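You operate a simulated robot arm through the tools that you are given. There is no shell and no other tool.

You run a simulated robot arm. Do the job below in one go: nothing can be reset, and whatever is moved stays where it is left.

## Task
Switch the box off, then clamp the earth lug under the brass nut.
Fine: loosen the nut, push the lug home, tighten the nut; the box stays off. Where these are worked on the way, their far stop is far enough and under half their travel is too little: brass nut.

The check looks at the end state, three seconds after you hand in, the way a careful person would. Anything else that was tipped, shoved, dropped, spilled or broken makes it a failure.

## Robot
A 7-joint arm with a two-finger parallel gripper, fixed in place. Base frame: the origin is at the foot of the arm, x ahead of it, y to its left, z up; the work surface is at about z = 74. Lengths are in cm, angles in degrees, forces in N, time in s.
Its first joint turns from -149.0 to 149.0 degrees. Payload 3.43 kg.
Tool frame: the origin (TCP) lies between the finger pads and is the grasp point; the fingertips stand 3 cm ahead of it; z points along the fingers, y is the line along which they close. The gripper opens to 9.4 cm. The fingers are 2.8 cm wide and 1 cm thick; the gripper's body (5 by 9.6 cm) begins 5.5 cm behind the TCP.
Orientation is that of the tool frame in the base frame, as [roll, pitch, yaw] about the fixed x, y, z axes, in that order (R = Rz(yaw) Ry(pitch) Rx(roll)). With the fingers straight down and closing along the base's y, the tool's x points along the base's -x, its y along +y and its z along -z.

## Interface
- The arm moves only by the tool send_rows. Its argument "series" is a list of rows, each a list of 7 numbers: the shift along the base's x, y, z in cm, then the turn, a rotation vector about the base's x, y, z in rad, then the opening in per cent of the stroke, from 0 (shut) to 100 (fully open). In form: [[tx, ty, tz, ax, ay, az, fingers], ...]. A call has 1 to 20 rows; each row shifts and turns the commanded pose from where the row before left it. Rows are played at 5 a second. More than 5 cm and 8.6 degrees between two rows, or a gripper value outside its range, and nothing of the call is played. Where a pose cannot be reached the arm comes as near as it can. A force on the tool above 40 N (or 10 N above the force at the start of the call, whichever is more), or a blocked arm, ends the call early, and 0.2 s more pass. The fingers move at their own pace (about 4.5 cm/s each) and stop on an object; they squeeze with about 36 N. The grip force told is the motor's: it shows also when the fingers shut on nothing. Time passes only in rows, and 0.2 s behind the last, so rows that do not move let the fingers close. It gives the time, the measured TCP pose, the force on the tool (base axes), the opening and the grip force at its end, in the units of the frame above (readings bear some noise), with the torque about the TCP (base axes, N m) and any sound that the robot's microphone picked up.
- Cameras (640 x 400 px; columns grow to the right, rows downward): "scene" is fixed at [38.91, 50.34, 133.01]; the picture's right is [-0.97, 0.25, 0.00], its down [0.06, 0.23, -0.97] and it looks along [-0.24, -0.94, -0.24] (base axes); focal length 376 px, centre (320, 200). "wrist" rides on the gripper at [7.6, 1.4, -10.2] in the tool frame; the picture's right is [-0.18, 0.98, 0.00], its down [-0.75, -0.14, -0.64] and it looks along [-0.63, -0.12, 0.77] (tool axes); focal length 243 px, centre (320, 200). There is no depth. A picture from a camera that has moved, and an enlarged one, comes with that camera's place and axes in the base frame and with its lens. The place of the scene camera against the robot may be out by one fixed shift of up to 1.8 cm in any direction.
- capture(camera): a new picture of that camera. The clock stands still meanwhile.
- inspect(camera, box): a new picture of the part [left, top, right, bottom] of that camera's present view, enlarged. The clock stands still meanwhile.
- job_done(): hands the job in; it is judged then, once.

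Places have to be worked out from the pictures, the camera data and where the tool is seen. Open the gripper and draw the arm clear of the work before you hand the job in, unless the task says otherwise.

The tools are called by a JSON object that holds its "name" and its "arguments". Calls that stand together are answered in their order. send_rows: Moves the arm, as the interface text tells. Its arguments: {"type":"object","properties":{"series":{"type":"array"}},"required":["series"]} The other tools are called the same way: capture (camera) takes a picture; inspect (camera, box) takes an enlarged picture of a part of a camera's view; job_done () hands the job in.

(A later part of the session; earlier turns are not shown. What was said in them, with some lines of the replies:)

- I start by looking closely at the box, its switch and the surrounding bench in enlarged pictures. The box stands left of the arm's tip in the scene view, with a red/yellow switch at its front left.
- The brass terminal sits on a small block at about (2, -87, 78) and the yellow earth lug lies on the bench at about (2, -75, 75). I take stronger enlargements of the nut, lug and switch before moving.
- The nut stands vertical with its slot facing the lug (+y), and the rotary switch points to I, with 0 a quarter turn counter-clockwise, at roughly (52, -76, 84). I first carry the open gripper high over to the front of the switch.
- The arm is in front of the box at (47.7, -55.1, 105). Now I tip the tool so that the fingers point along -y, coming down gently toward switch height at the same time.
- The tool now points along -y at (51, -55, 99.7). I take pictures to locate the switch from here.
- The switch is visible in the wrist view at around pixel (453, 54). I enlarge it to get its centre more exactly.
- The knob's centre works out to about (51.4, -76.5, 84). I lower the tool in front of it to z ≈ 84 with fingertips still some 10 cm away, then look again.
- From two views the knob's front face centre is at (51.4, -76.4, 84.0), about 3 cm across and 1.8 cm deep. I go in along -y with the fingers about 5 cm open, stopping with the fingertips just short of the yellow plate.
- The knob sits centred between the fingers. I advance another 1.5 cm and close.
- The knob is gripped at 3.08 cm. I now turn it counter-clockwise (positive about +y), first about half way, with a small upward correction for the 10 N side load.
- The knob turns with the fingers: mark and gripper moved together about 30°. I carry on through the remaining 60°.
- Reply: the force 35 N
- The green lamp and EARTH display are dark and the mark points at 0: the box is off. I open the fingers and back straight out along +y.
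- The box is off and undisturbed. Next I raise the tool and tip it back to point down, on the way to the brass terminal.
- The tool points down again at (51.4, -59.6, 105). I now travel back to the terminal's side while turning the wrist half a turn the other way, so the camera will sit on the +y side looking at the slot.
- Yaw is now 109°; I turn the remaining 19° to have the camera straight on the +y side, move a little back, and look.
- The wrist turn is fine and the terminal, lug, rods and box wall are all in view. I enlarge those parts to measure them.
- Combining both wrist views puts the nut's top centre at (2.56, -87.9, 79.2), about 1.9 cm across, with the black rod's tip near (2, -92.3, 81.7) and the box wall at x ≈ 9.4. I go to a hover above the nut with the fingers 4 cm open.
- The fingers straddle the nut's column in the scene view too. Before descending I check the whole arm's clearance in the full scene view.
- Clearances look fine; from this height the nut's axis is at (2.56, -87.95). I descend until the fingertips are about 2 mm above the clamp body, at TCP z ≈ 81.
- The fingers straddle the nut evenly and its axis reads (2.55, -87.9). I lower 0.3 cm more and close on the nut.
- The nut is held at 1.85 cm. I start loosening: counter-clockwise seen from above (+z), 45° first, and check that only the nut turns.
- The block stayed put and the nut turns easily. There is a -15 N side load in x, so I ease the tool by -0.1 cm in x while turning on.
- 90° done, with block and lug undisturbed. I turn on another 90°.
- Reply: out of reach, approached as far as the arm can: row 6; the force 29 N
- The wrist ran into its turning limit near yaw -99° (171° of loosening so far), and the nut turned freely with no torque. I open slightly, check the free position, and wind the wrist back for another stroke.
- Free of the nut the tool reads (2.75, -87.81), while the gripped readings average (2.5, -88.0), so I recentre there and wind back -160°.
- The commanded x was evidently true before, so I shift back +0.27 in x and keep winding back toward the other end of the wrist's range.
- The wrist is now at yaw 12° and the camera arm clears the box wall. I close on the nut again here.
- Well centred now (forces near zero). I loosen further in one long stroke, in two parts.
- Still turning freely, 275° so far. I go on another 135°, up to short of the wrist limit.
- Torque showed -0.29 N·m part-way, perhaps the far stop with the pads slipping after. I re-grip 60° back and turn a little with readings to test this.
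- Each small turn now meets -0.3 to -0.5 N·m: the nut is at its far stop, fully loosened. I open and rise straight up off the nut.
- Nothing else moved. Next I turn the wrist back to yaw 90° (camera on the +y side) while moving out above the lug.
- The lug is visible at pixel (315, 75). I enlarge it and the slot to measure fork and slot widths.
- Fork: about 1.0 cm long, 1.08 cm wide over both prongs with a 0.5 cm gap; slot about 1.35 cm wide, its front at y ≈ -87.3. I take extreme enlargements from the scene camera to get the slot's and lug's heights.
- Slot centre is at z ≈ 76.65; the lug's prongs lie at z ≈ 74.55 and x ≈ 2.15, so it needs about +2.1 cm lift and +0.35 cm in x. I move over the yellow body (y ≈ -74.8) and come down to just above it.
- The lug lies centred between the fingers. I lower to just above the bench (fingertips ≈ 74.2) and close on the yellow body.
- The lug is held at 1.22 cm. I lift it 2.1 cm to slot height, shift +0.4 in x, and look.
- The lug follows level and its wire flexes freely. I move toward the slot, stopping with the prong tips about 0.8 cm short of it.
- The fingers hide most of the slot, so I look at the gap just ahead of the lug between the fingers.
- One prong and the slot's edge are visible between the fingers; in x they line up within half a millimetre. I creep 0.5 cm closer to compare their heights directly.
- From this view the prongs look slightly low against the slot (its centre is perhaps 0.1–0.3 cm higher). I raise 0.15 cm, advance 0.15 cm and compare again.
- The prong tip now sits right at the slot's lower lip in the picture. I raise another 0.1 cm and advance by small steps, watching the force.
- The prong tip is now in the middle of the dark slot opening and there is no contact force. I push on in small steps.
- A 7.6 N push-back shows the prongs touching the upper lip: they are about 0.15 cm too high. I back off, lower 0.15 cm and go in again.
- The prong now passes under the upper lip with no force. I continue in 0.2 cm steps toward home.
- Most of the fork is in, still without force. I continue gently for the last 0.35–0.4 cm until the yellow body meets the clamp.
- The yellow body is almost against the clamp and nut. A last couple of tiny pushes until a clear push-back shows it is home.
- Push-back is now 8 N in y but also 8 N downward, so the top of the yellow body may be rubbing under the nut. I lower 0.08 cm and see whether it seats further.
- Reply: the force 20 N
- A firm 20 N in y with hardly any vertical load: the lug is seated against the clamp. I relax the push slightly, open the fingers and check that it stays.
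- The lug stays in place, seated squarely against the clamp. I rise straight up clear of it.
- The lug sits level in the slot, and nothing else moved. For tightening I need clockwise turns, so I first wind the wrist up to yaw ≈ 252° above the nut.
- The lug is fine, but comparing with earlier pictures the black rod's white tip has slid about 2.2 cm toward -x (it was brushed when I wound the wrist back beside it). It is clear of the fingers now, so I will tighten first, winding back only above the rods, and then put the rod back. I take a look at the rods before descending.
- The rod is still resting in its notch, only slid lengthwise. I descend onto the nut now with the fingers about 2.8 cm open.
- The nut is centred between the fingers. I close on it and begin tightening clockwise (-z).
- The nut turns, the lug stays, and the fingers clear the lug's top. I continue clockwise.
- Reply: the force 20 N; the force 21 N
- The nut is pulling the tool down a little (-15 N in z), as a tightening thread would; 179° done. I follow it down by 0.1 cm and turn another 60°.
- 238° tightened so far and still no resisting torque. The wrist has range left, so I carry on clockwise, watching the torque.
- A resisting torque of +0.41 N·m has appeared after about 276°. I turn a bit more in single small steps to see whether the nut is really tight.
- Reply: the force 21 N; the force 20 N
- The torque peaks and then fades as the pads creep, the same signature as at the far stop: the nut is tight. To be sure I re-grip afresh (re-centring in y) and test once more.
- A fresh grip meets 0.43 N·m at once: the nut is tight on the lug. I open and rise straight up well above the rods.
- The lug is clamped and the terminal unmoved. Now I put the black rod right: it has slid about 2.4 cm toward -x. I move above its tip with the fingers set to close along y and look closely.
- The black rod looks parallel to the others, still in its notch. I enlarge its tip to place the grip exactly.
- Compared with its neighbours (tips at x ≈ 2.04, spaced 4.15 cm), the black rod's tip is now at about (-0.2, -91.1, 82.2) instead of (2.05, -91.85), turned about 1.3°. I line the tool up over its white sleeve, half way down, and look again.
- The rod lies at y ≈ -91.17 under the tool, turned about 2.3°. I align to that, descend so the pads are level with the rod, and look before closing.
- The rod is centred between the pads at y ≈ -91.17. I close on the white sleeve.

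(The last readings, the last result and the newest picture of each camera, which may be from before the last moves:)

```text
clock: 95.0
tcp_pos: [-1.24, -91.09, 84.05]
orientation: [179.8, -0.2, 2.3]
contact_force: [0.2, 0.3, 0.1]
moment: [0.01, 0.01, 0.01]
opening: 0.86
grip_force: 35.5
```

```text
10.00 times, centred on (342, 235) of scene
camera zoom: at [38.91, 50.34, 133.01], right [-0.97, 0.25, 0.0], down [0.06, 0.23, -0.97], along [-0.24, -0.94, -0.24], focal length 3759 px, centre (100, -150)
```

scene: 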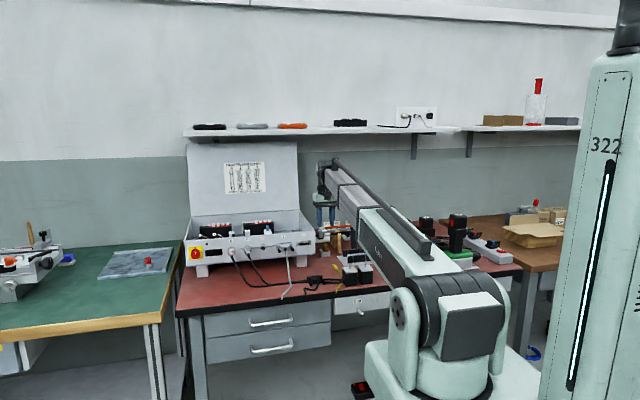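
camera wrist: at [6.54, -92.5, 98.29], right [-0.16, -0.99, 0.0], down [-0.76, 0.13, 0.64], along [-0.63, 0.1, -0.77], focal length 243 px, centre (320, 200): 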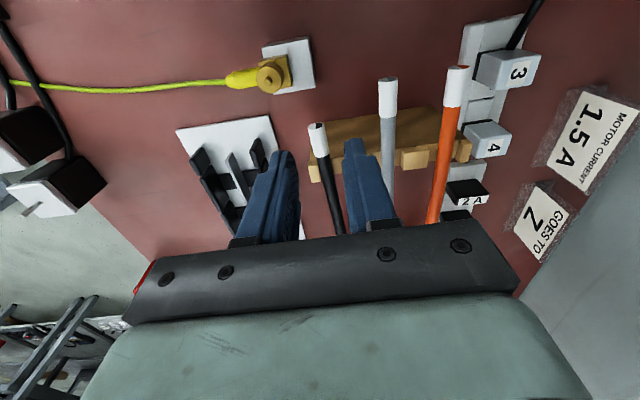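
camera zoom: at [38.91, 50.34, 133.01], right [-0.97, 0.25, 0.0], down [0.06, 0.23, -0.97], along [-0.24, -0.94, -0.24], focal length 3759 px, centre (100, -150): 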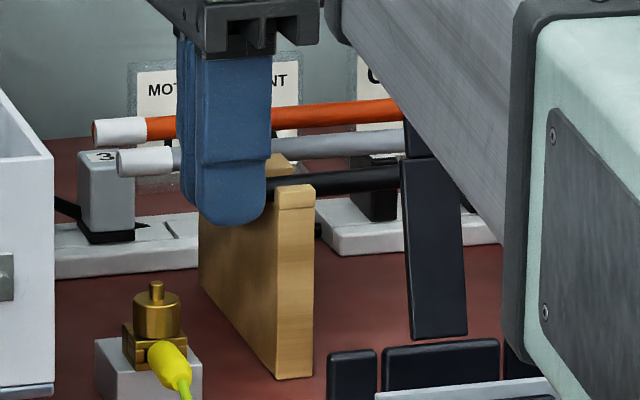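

The sleeve is held (0.86 cm) with no side load. I slide the rod back: +2.25 cm in x, -0.68 cm in y, undoing the small turn on the way.

{"name": "send_rows", "arguments": {"series": [[0.2, -0.085, 0, 0, 0, -0.005, 8], [0.25, -0.085, 0, 0, 0, -0.005, 8], [0.3, -0.085, 0, 0, 0, -0.005, 8], [0.3, -0.085, 0, 0, 0, -0.005, 8], [0.3, -0.085, 0, 0, 0, -0.005, 8], [0.3, -0.085, 0, 0, 0, -0.005, 8], [0.3, -0.085, 0, 0, 0, -0.005, 8], [0.3, -0.085, 0, 0, 0, -0.005, 8]]}}

{"name": "inspect", "arguments": {"camera": "wrist", "box": [256, 50, 416, 150]}}

{"name": "inspect", "arguments": {"camera": "scene", "box": [310, 215, 374, 255]}}

```text
clock: 96.8
tcp_pos: [1.07, -91.73, 84.19]
orientation: [179.8, 0.0, 0.0]
contact_force: [-0.4, 0.1, 0.2]
moment: [0.02, -0.08, 0.02]
opening: 0.86
grip_force: 36.3
```

```text
4.00 times, centred on (336, 100) of wrist
camera zoom: at [8.69, -93.25, 94.38], right [-0.18, -0.98, 0.0], down [-0.75, 0.14, 0.64], along [-0.63, 0.12, -0.77], focal length 970 px, centre (256, 600)
```

zoom: 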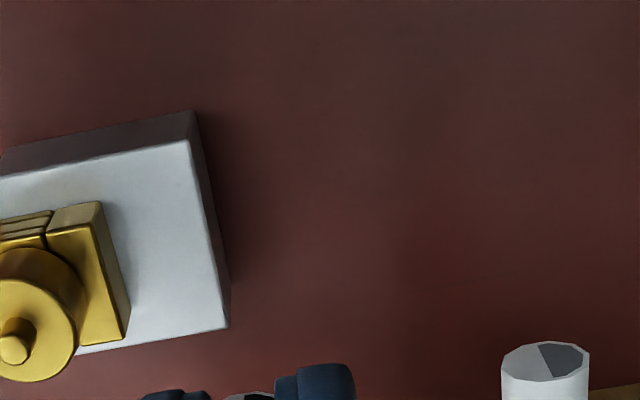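

```text
10.00 times, centred on (342, 235) of scene
camera zoom: at [38.91, 50.34, 133.01], right [-0.97, 0.25, 0.0], down [0.06, 0.23, -0.97], along [-0.24, -0.94, -0.24], focal length 3759 px, centre (100, -150)
```

zoom: 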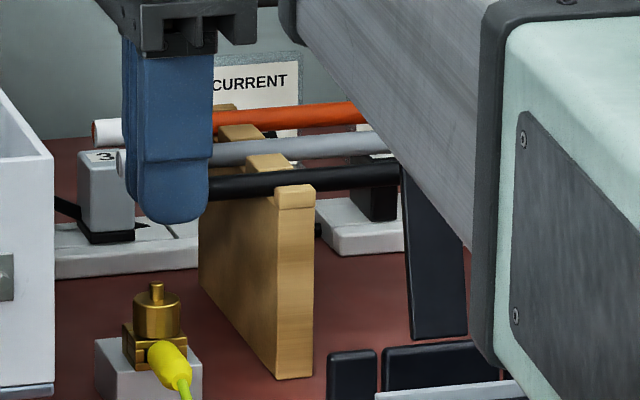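

The rod slid without any load. I check its tip against its grey neighbour before releasing.

{"name": "inspect", "arguments": {"camera": "wrist", "box": [270, 110, 430, 210]}}

{"name": "capture", "arguments": {"camera": "wrist"}}

```text
4.00 times, centred on (350, 160) of wrist
camera zoom: at [8.69, -93.25, 94.38], right [-0.18, -0.98, 0.0], down [-0.75, 0.14, 0.64], along [-0.63, 0.12, -0.77], focal length 970 px, centre (200, 360)
```

zoom: 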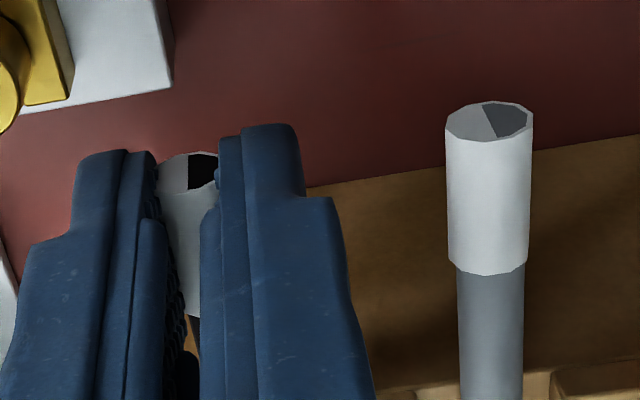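

```text
taken
camera wrist: at [8.69, -93.25, 94.38], right [-0.18, -0.98, 0.0], down [-0.75, 0.14, 0.64], along [-0.63, 0.12, -0.77], focal length 243 px, centre (320, 200)
```

wrist: 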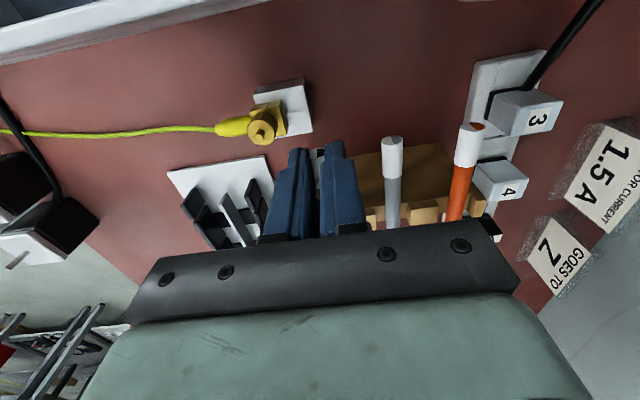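

The tip now reads (2.08, -91.86), matching its neighbour's line and the original place. I open gently and rise straight up.

{"name": "send_rows", "arguments": {"series": [[0, 0, 0, 0, 0, 0, 14], [0, 0, 0, 0, 0, 0, 22], [0, 0, 0, 0, 0, 0, 28], [0, 0, 0, 0, 0, 0, 28], [0, 0, 1, 0, 0, 0, 28], [0, 0, 2, 0, 0, 0, 28], [0, 0, 3, 0, 0, 0, 28], [0, 0, 4, 0, 0, 0, 28]]}}

{"name": "inspect", "arguments": {"camera": "scene", "box": [300, 200, 380, 250]}}

{"name": "capture", "arguments": {"camera": "wrist"}}

{"name": "inspect", "arguments": {"camera": "wrist", "box": [290, 50, 450, 150]}}

```text
clock: 98.6
tcp_pos: [1.09, -91.71, 94.05]
orientation: [180.0, -0.2, -0.1]
contact_force: [-0.9, -0.4, -0.2]
moment: [0.02, 0.01, 0.01]
opening: 2.65
grip_force: 0.1
```

```text
8.00 times, centred on (340, 225) of scene
camera zoom: at [38.91, 50.34, 133.01], right [-0.97, 0.25, 0.0], down [0.06, 0.23, -0.97], along [-0.24, -0.94, -0.24], focal length 3007 px, centre (160, 0)
```

zoom: 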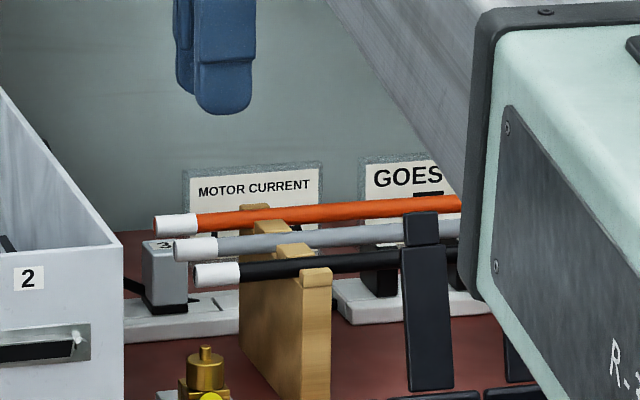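

```text
taken
camera wrist: at [8.73, -93.24, 104.42], right [-0.18, -0.98, 0.0], down [-0.75, 0.14, 0.64], along [-0.63, 0.12, -0.77], focal length 243 px, centre (320, 200)
```

wrist: 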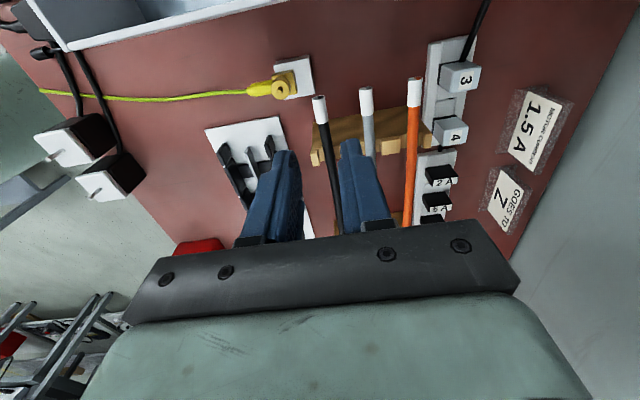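

```text
4.00 times, centred on (370, 100) of wrist
camera zoom: at [8.73, -93.24, 104.42], right [-0.18, -0.98, 0.0], down [-0.75, 0.14, 0.64], along [-0.63, 0.12, -0.77], focal length 970 px, centre (120, 600)
```

zoom: 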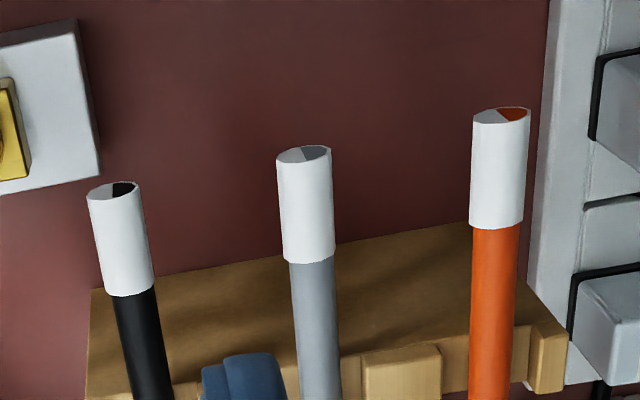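

The black rod's tip is back exactly where it was in the early scene picture (columns 194–240). Now I draw the arm clear, back toward the starting pose, which also lets me compare the views with the initial ones.

{"name": "send_rows", "arguments": {"series": [[0, 0.5, 1.5, 0, 0, 0.14, 40], [0, 0.9, 1.5, 0, 0, 0.14, 60], [0.2, 1, 1, 0, 0, 0.14, 80], [0.2, 1, 1, 0, 0, 0.14, 100], [0.2, 1, 1, 0, 0, 0.14, 100], [0.2, 1, 1, 0, 0, 0.14, 100], [0.2, 1, 1, 0, 0, 0.14, 100], [0.2, 1, 0.5, 0, 0, 0.14, 100], [0.2, 1, 0.5, 0, 0, 0.14, 100], [0.2, 1, 0.5, 0, 0, 0.14, 100], [0.2, 1, 0.5, 0, 0, 0.14, 100], [0.2, 1, 0.5, 0, 0, 0.14, 100], [0.2, 1, 0.5, 0, 0, 0.14, 100], [0.2, 1, 0, 0, 0, 0.14, 100], [0.2, 1, 0, 0, 0, 0.14, 100], [0.2, 1, 0, 0, 0, 0.14, 100], [0.2, 1, 0, 0, 0, 0.14, 100], [0.2, 1, 0, 0, 0, 0.14, 100], [0.2, 1, 0, 0, 0, 0.14, 100], [0.17, 1, 0, 0, 0, 0.14, 100]]}}

{"name": "send_rows", "arguments": {"series": [[0, 0.7, 0, 0, 0, 0.12, 100], [0, 0.57, 0, 0, 0, 0.12, 100], [0, 0, 0, 0, 0, 0.1, 100], [0, 0, 0, 0, 0, 0, 100]]}}

{"name": "capture", "arguments": {"camera": "scene"}}

{"name": "capture", "arguments": {"camera": "wrist"}}

```text
clock: 102.8
tcp_pos: [4.62, -72.39, 105.1]
orientation: [179.9, -0.1, 160.5]
contact_force: [-0.3, 0.9, 0.9]
moment: [0.01, -0.01, 0.03]
opening: 9.39
grip_force: 0.0
```

```text
clock: 103.8
tcp_pos: [4.67, -71.13, 105.11]
orientation: [179.9, -0.1, 179.9]
contact_force: [0.7, 0.6, -0.3]
moment: [0.02, 0.01, 0.02]
opening: 9.43
grip_force: 0.1
```

```text
taken
```

scene: 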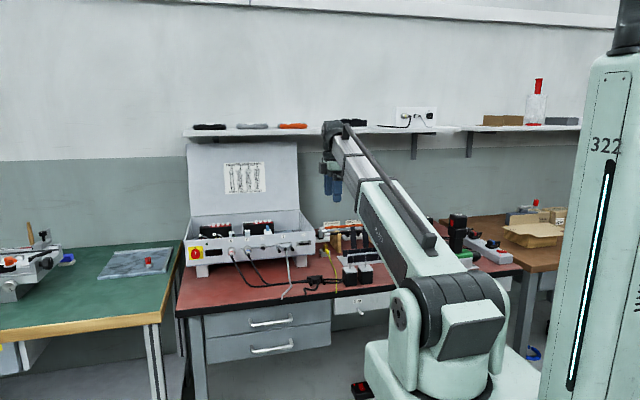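

```text
taken
camera wrist: at [-2.89, -69.77, 115.38], right [0.19, 0.98, 0.0], down [0.75, -0.14, 0.64], along [0.63, -0.12, -0.77], focal length 243 px, centre (320, 200)
```

wrist: 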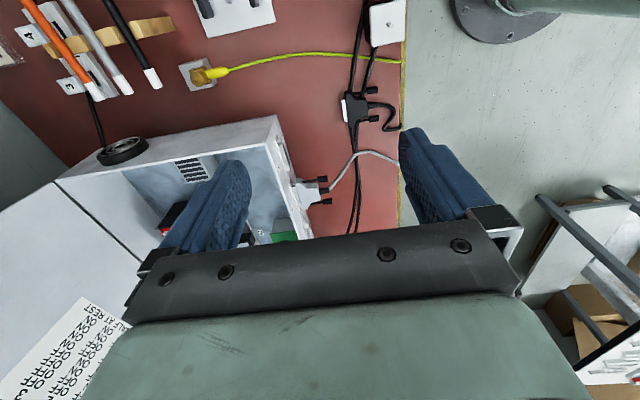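

From the starting pose the wrist view matches the first one apart from the clamped lug. I compare enlarged views of all the touched areas with the initial ones.

{"name": "inspect", "arguments": {"camera": "wrist", "box": [0, 0, 420, 262]}}

{"name": "inspect", "arguments": {"camera": "wrist", "box": [160, 45, 240, 95]}}

{"name": "inspect", "arguments": {"camera": "scene", "box": [170, 200, 330, 300]}}

{"name": "inspect", "arguments": {"camera": "scene", "box": [300, 200, 460, 300]}}

{"name": "inspect", "arguments": {"camera": "scene", "box": [321, 245, 337, 255]}}

```text
1.52 times, centred on (210, 131) of wrist
camera zoom: at [-2.89, -69.77, 115.38], right [0.19, 0.98, 0.0], down [0.75, -0.14, 0.64], along [0.63, -0.12, -0.77], focal length 370 px, centre (488, 305)
```

zoom: 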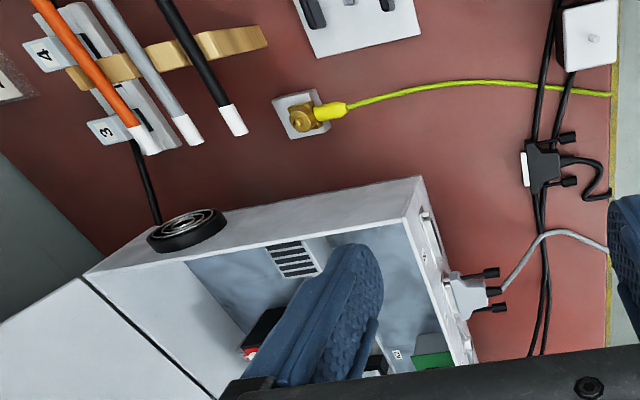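

```text
8.00 times, centred on (200, 70) of wrist
camera zoom: at [-2.89, -69.77, 115.38], right [0.19, 0.98, 0.0], down [0.75, -0.14, 0.64], along [0.63, -0.12, -0.77], focal length 1941 px, centre (1280, 1240)
```

zoom: 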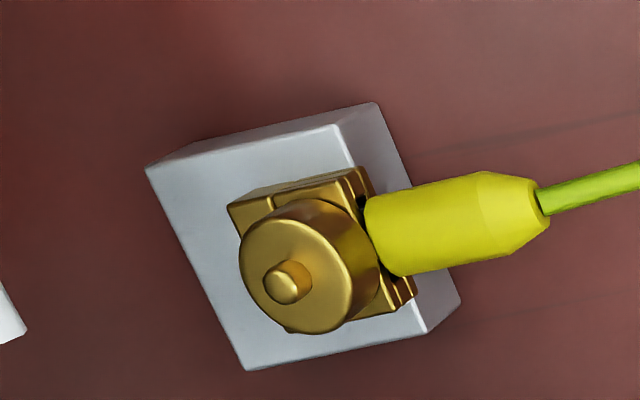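

```text
4.00 times, centred on (250, 250) of scene
camera zoom: at [38.91, 50.34, 133.01], right [-0.97, 0.25, 0.0], down [0.06, 0.23, -0.97], along [-0.24, -0.94, -0.24], focal length 1504 px, centre (600, 0)
```

zoom: 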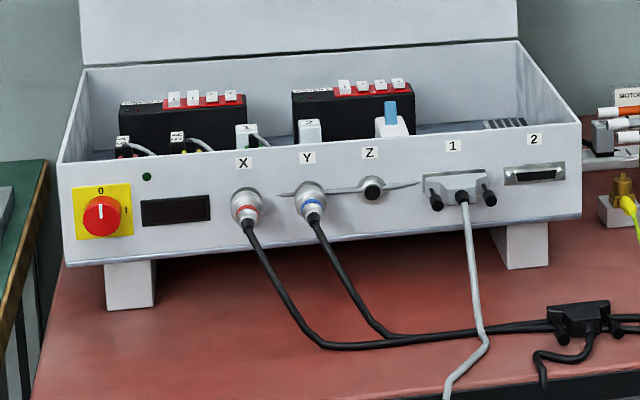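

```text
4.00 times, centred on (380, 250) of scene
camera zoom: at [38.91, 50.34, 133.01], right [-0.97, 0.25, 0.0], down [0.06, 0.23, -0.97], along [-0.24, -0.94, -0.24], focal length 1504 px, centre (80, 0)
```

zoom: 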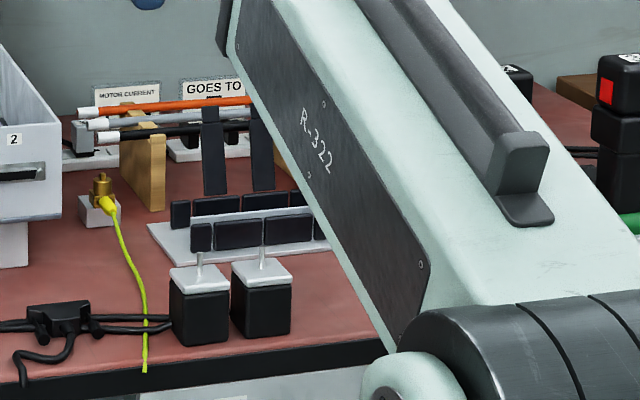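

```text
16.00 times, centred on (329, 250) of scene
camera zoom: at [38.91, 50.34, 133.01], right [-0.97, 0.25, 0.0], down [0.06, 0.23, -0.97], along [-0.24, -0.94, -0.24], focal length 6014 px, centre (176, -600)
```

zoom: 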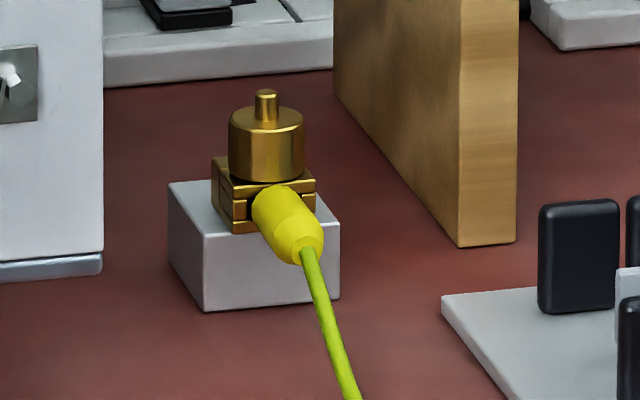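

Everything matches the first pictures: box off and dark, rods, rack, cables and plates in place, lug seated under the nut. For certainty I make one last check of the nut's tightness from a different wrist angle, with the fingers along x and well away from the rod.

{"name": "send_rows", "arguments": {"series": [[-0.27, -2.11, -1, 0, 0, -0.131, 60], [-0.27, -2.11, -1, 0, 0, -0.131, 40], [-0.27, -2.11, -1.5, 0, 0, -0.131, 28], [-0.27, -2.11, -1.5, 0, 0, -0.131, 28], [-0.27, -2.11, -2, 0, 0, -0.131, 28], [-0.27, -2.11, -2, 0, 0, -0.131, 28], [-0.27, -2.11, -2, 0, 0, -0.131, 28], [-0.27, -2.11, -2, 0, 0, -0.131, 28]]}}

{"name": "capture", "arguments": {"camera": "wrist"}}

{"name": "inspect", "arguments": {"camera": "scene", "box": [300, 205, 380, 255]}}

```text
clock: 105.6
tcp_pos: [2.45, -87.96, 92.14]
orientation: [179.9, -0.1, 119.6]
contact_force: [-0.5, 0.3, 0.2]
moment: [-0.03, -0.02, -0.02]
opening: 2.62
grip_force: 0.2
```

```text
taken
camera wrist: at [-0.04, -80.77, 102.39], right [0.95, 0.33, 0.0], down [0.25, -0.73, 0.64], along [0.21, -0.6, -0.77], focal length 243 px, centre (320, 200)
```

wrist: 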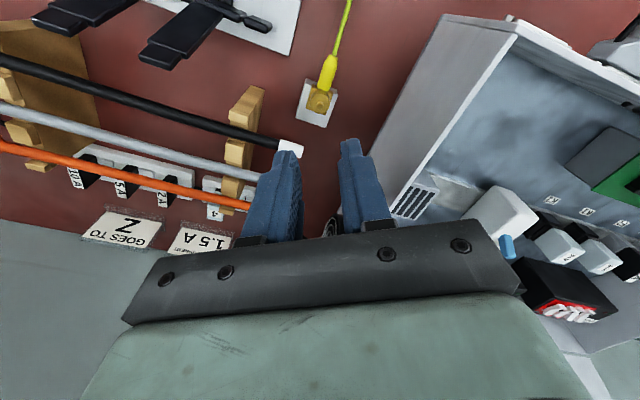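

```text
8.00 times, centred on (340, 230) of scene
camera zoom: at [38.91, 50.34, 133.01], right [-0.97, 0.25, 0.0], down [0.06, 0.23, -0.97], along [-0.24, -0.94, -0.24], focal length 3007 px, centre (160, -40)
```

zoom: 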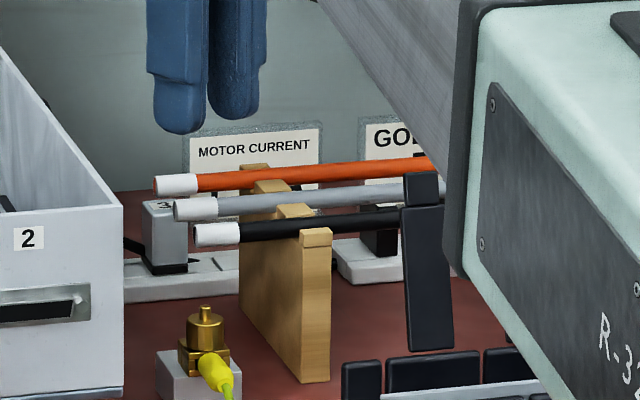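

Above the nut with yaw 120°; to stay further from the rod tip I turn to about yaw 102° before descending, then close.

{"name": "send_rows", "arguments": {"series": [[0.03, -0.02, 0, 0, 0, -0.1, 28], [0, 0, 0, 0, 0, -0.1, 28], [0, 0, -3, 0, 0, -0.1, 28], [0, 0, -4, 0, 0, 0, 28], [0, 0, -2.5, 0, 0, 0, 28], [0, 0, -1.5, 0, 0, 0, 28], [0, 0, 0, 0, 0, 0, 20], [0, 0, 0, 0, 0, 0, 8], [0, 0, 0, 0, 0, 0, 0], [0, 0, 0, 0, 0, 0, 0]]}}

{"name": "send_rows", "arguments": {"series": [[0, 0, 0, 0, 0, -0.1, 0]]}}

{"name": "send_rows", "arguments": {"series": [[0, 0, 0, 0, 0, -0.1, 0]]}}

{"name": "send_rows", "arguments": {"series": [[0, 0, 0, 0, 0, -0.1, 0]]}}

{"name": "inspect", "arguments": {"camera": "scene", "box": [300, 215, 380, 265]}}

```text
clock: 107.8
tcp_pos: [2.49, -88.1, 80.97]
orientation: [-180.0, -0.1, 102.7]
contact_force: [-10.5, -0.3, -5.9]
moment: [-0.65, 0.13, 0.04]
opening: 1.84
grip_force: 45.3
```

```text
clock: 108.2
tcp_pos: [2.52, -88.03, 81.03]
orientation: [180.0, -0.2, 96.9]
contact_force: [-10.6, -5.8, -6.9]
moment: [-0.08, 0.56, 0.39]
opening: 1.81
grip_force: 44.7
```

```text
clock: 108.6
tcp_pos: [2.46, -87.94, 81.1]
orientation: [179.8, -0.1, 91.2]
contact_force: [-12.2, -6.9, -7.7]
moment: [-0.32, 0.6, 0.33]
opening: 1.85
grip_force: 45.0
```

```text
clock: 109.0
tcp_pos: [2.53, -88.01, 81.08]
orientation: [179.9, -0.1, 85.3]
contact_force: [-13.0, -3.6, -6.3]
moment: [-0.21, 0.59, 0.26]
opening: 1.85
grip_force: 45.4
```

```text
8.00 times, centred on (340, 240) of scene
camera zoom: at [38.91, 50.34, 133.01], right [-0.97, 0.25, 0.0], down [0.06, 0.23, -0.97], along [-0.24, -0.94, -0.24], focal length 3007 px, centre (160, -120)
```

zoom: 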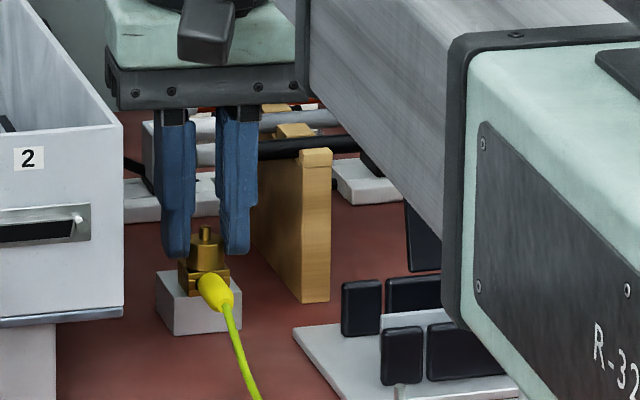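

Immediate resistance of 0.39 N·m at this angle too: the nut is at its tight stop. I open without turning back, rise straight up, and draw the arm clear.

{"name": "send_rows", "arguments": {"series": [[0, 0, 0, 0, 0, 0, 15], [0, 0, 0, 0, 0, 0, 28], [0, 0, 0, 0, 0, 0, 28], [0, 0, 1, 0, 0, 0, 28], [0, 0, 3, 0, 0, 0, 28], [0, 0, 4, 0, 0, 0, 28], [0, 0, 4, 0, 0, 0, 28], [0.1, 2, 3, 0, 0, 0.1, 50], [0.3, 3, 3, 0, 0, 0.1, 70], [0.3, 3, 2, 0, 0, 0.1, 100], [0.3, 3, 2, 0, 0, 0.1, 100], [0.3, 3, 2, 0, 0, 0.1, 100], [0.3, 3, 0, 0, 0, 0.1, 100], [0, 0, 0, 0, 0, 0, 100]]}}

{"name": "capture", "arguments": {"camera": "scene"}}

{"name": "inspect", "arguments": {"camera": "scene", "box": [300, 200, 380, 250]}}

{"name": "inspect", "arguments": {"camera": "scene", "box": [300, 200, 460, 300]}}

{"name": "capture", "arguments": {"camera": "wrist"}}

```text
clock: 112.0
tcp_pos: [4.16, -70.87, 104.99]
orientation: [-180.0, -0.1, 119.8]
contact_force: [0.4, 0.5, 0.7]
moment: [0.02, -0.02, 0.01]
opening: 9.41
grip_force: 0.1
```

```text
taken
```

scene: 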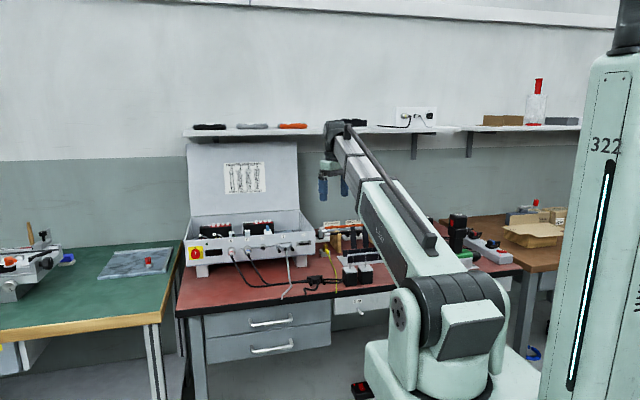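

```text
8.00 times, centred on (340, 225) of scene
camera zoom: at [38.91, 50.34, 133.01], right [-0.97, 0.25, 0.0], down [0.06, 0.23, -0.97], along [-0.24, -0.94, -0.24], focal length 3007 px, centre (160, 0)
```

zoom: 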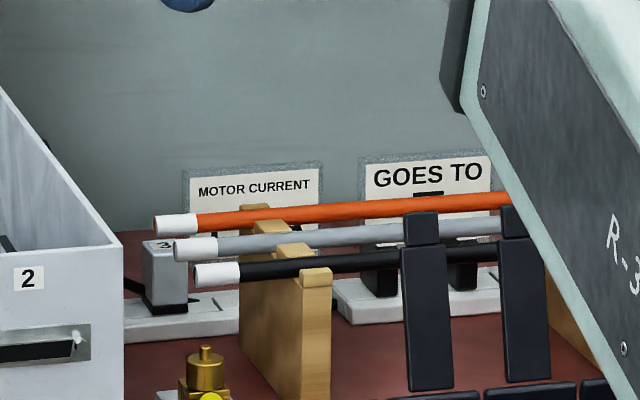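

```text
4.00 times, centred on (380, 250) of scene
camera zoom: at [38.91, 50.34, 133.01], right [-0.97, 0.25, 0.0], down [0.06, 0.23, -0.97], along [-0.24, -0.94, -0.24], focal length 1504 px, centre (80, 0)
```

zoom: 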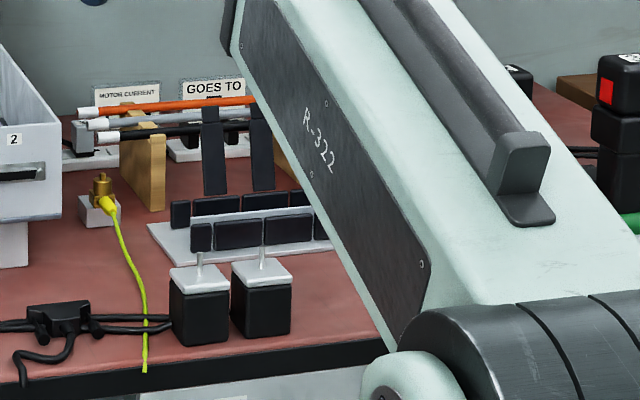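

```text
taken
camera wrist: at [1.61, -63.74, 115.37], right [0.94, 0.33, 0.0], down [0.25, -0.73, 0.64], along [0.21, -0.6, -0.77], focal length 243 px, centre (320, 200)
```

wrist: 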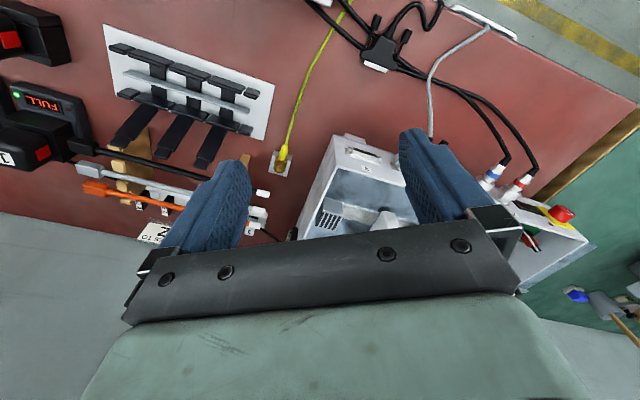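

The box is off, the lug is seated under the tight nut, the black rod is back in its place, and the gripper is open and clear of the work. I hand the job in.

{"name": "job_done", "arguments": {}}

```text
The job is handed in.
```

The box is switched off and the earth lug is clamped under the brass nut. I knocked one rod out of place along the way and put it back, so the check may still count that against the job.

- **Switch:** The knob points at 0, and the lamp and EARTH display are dark.
- **Nut loosened:** I turned it back to its far stop before fitting the lug.
- **Lug:** The fork is pushed fully in until the yellow body sits against the clamp.
- **Nut tightened:** It is turned down to a hard stop. Fresh grips from two wrist angles both met about 0.4 N·m straight away.
- **Black rod:** While winding the wrist back between strokes, I brushed the black rod on the rack beside the nut. It slid about 2.3 cm. I gripped it and slid it back, and its tip now lines up with the early scene pictures to within what I can see, about 1 mm.

In the last pictures I saw nothing else on the bench moved. The gripper is open and the arm is clear of the work.
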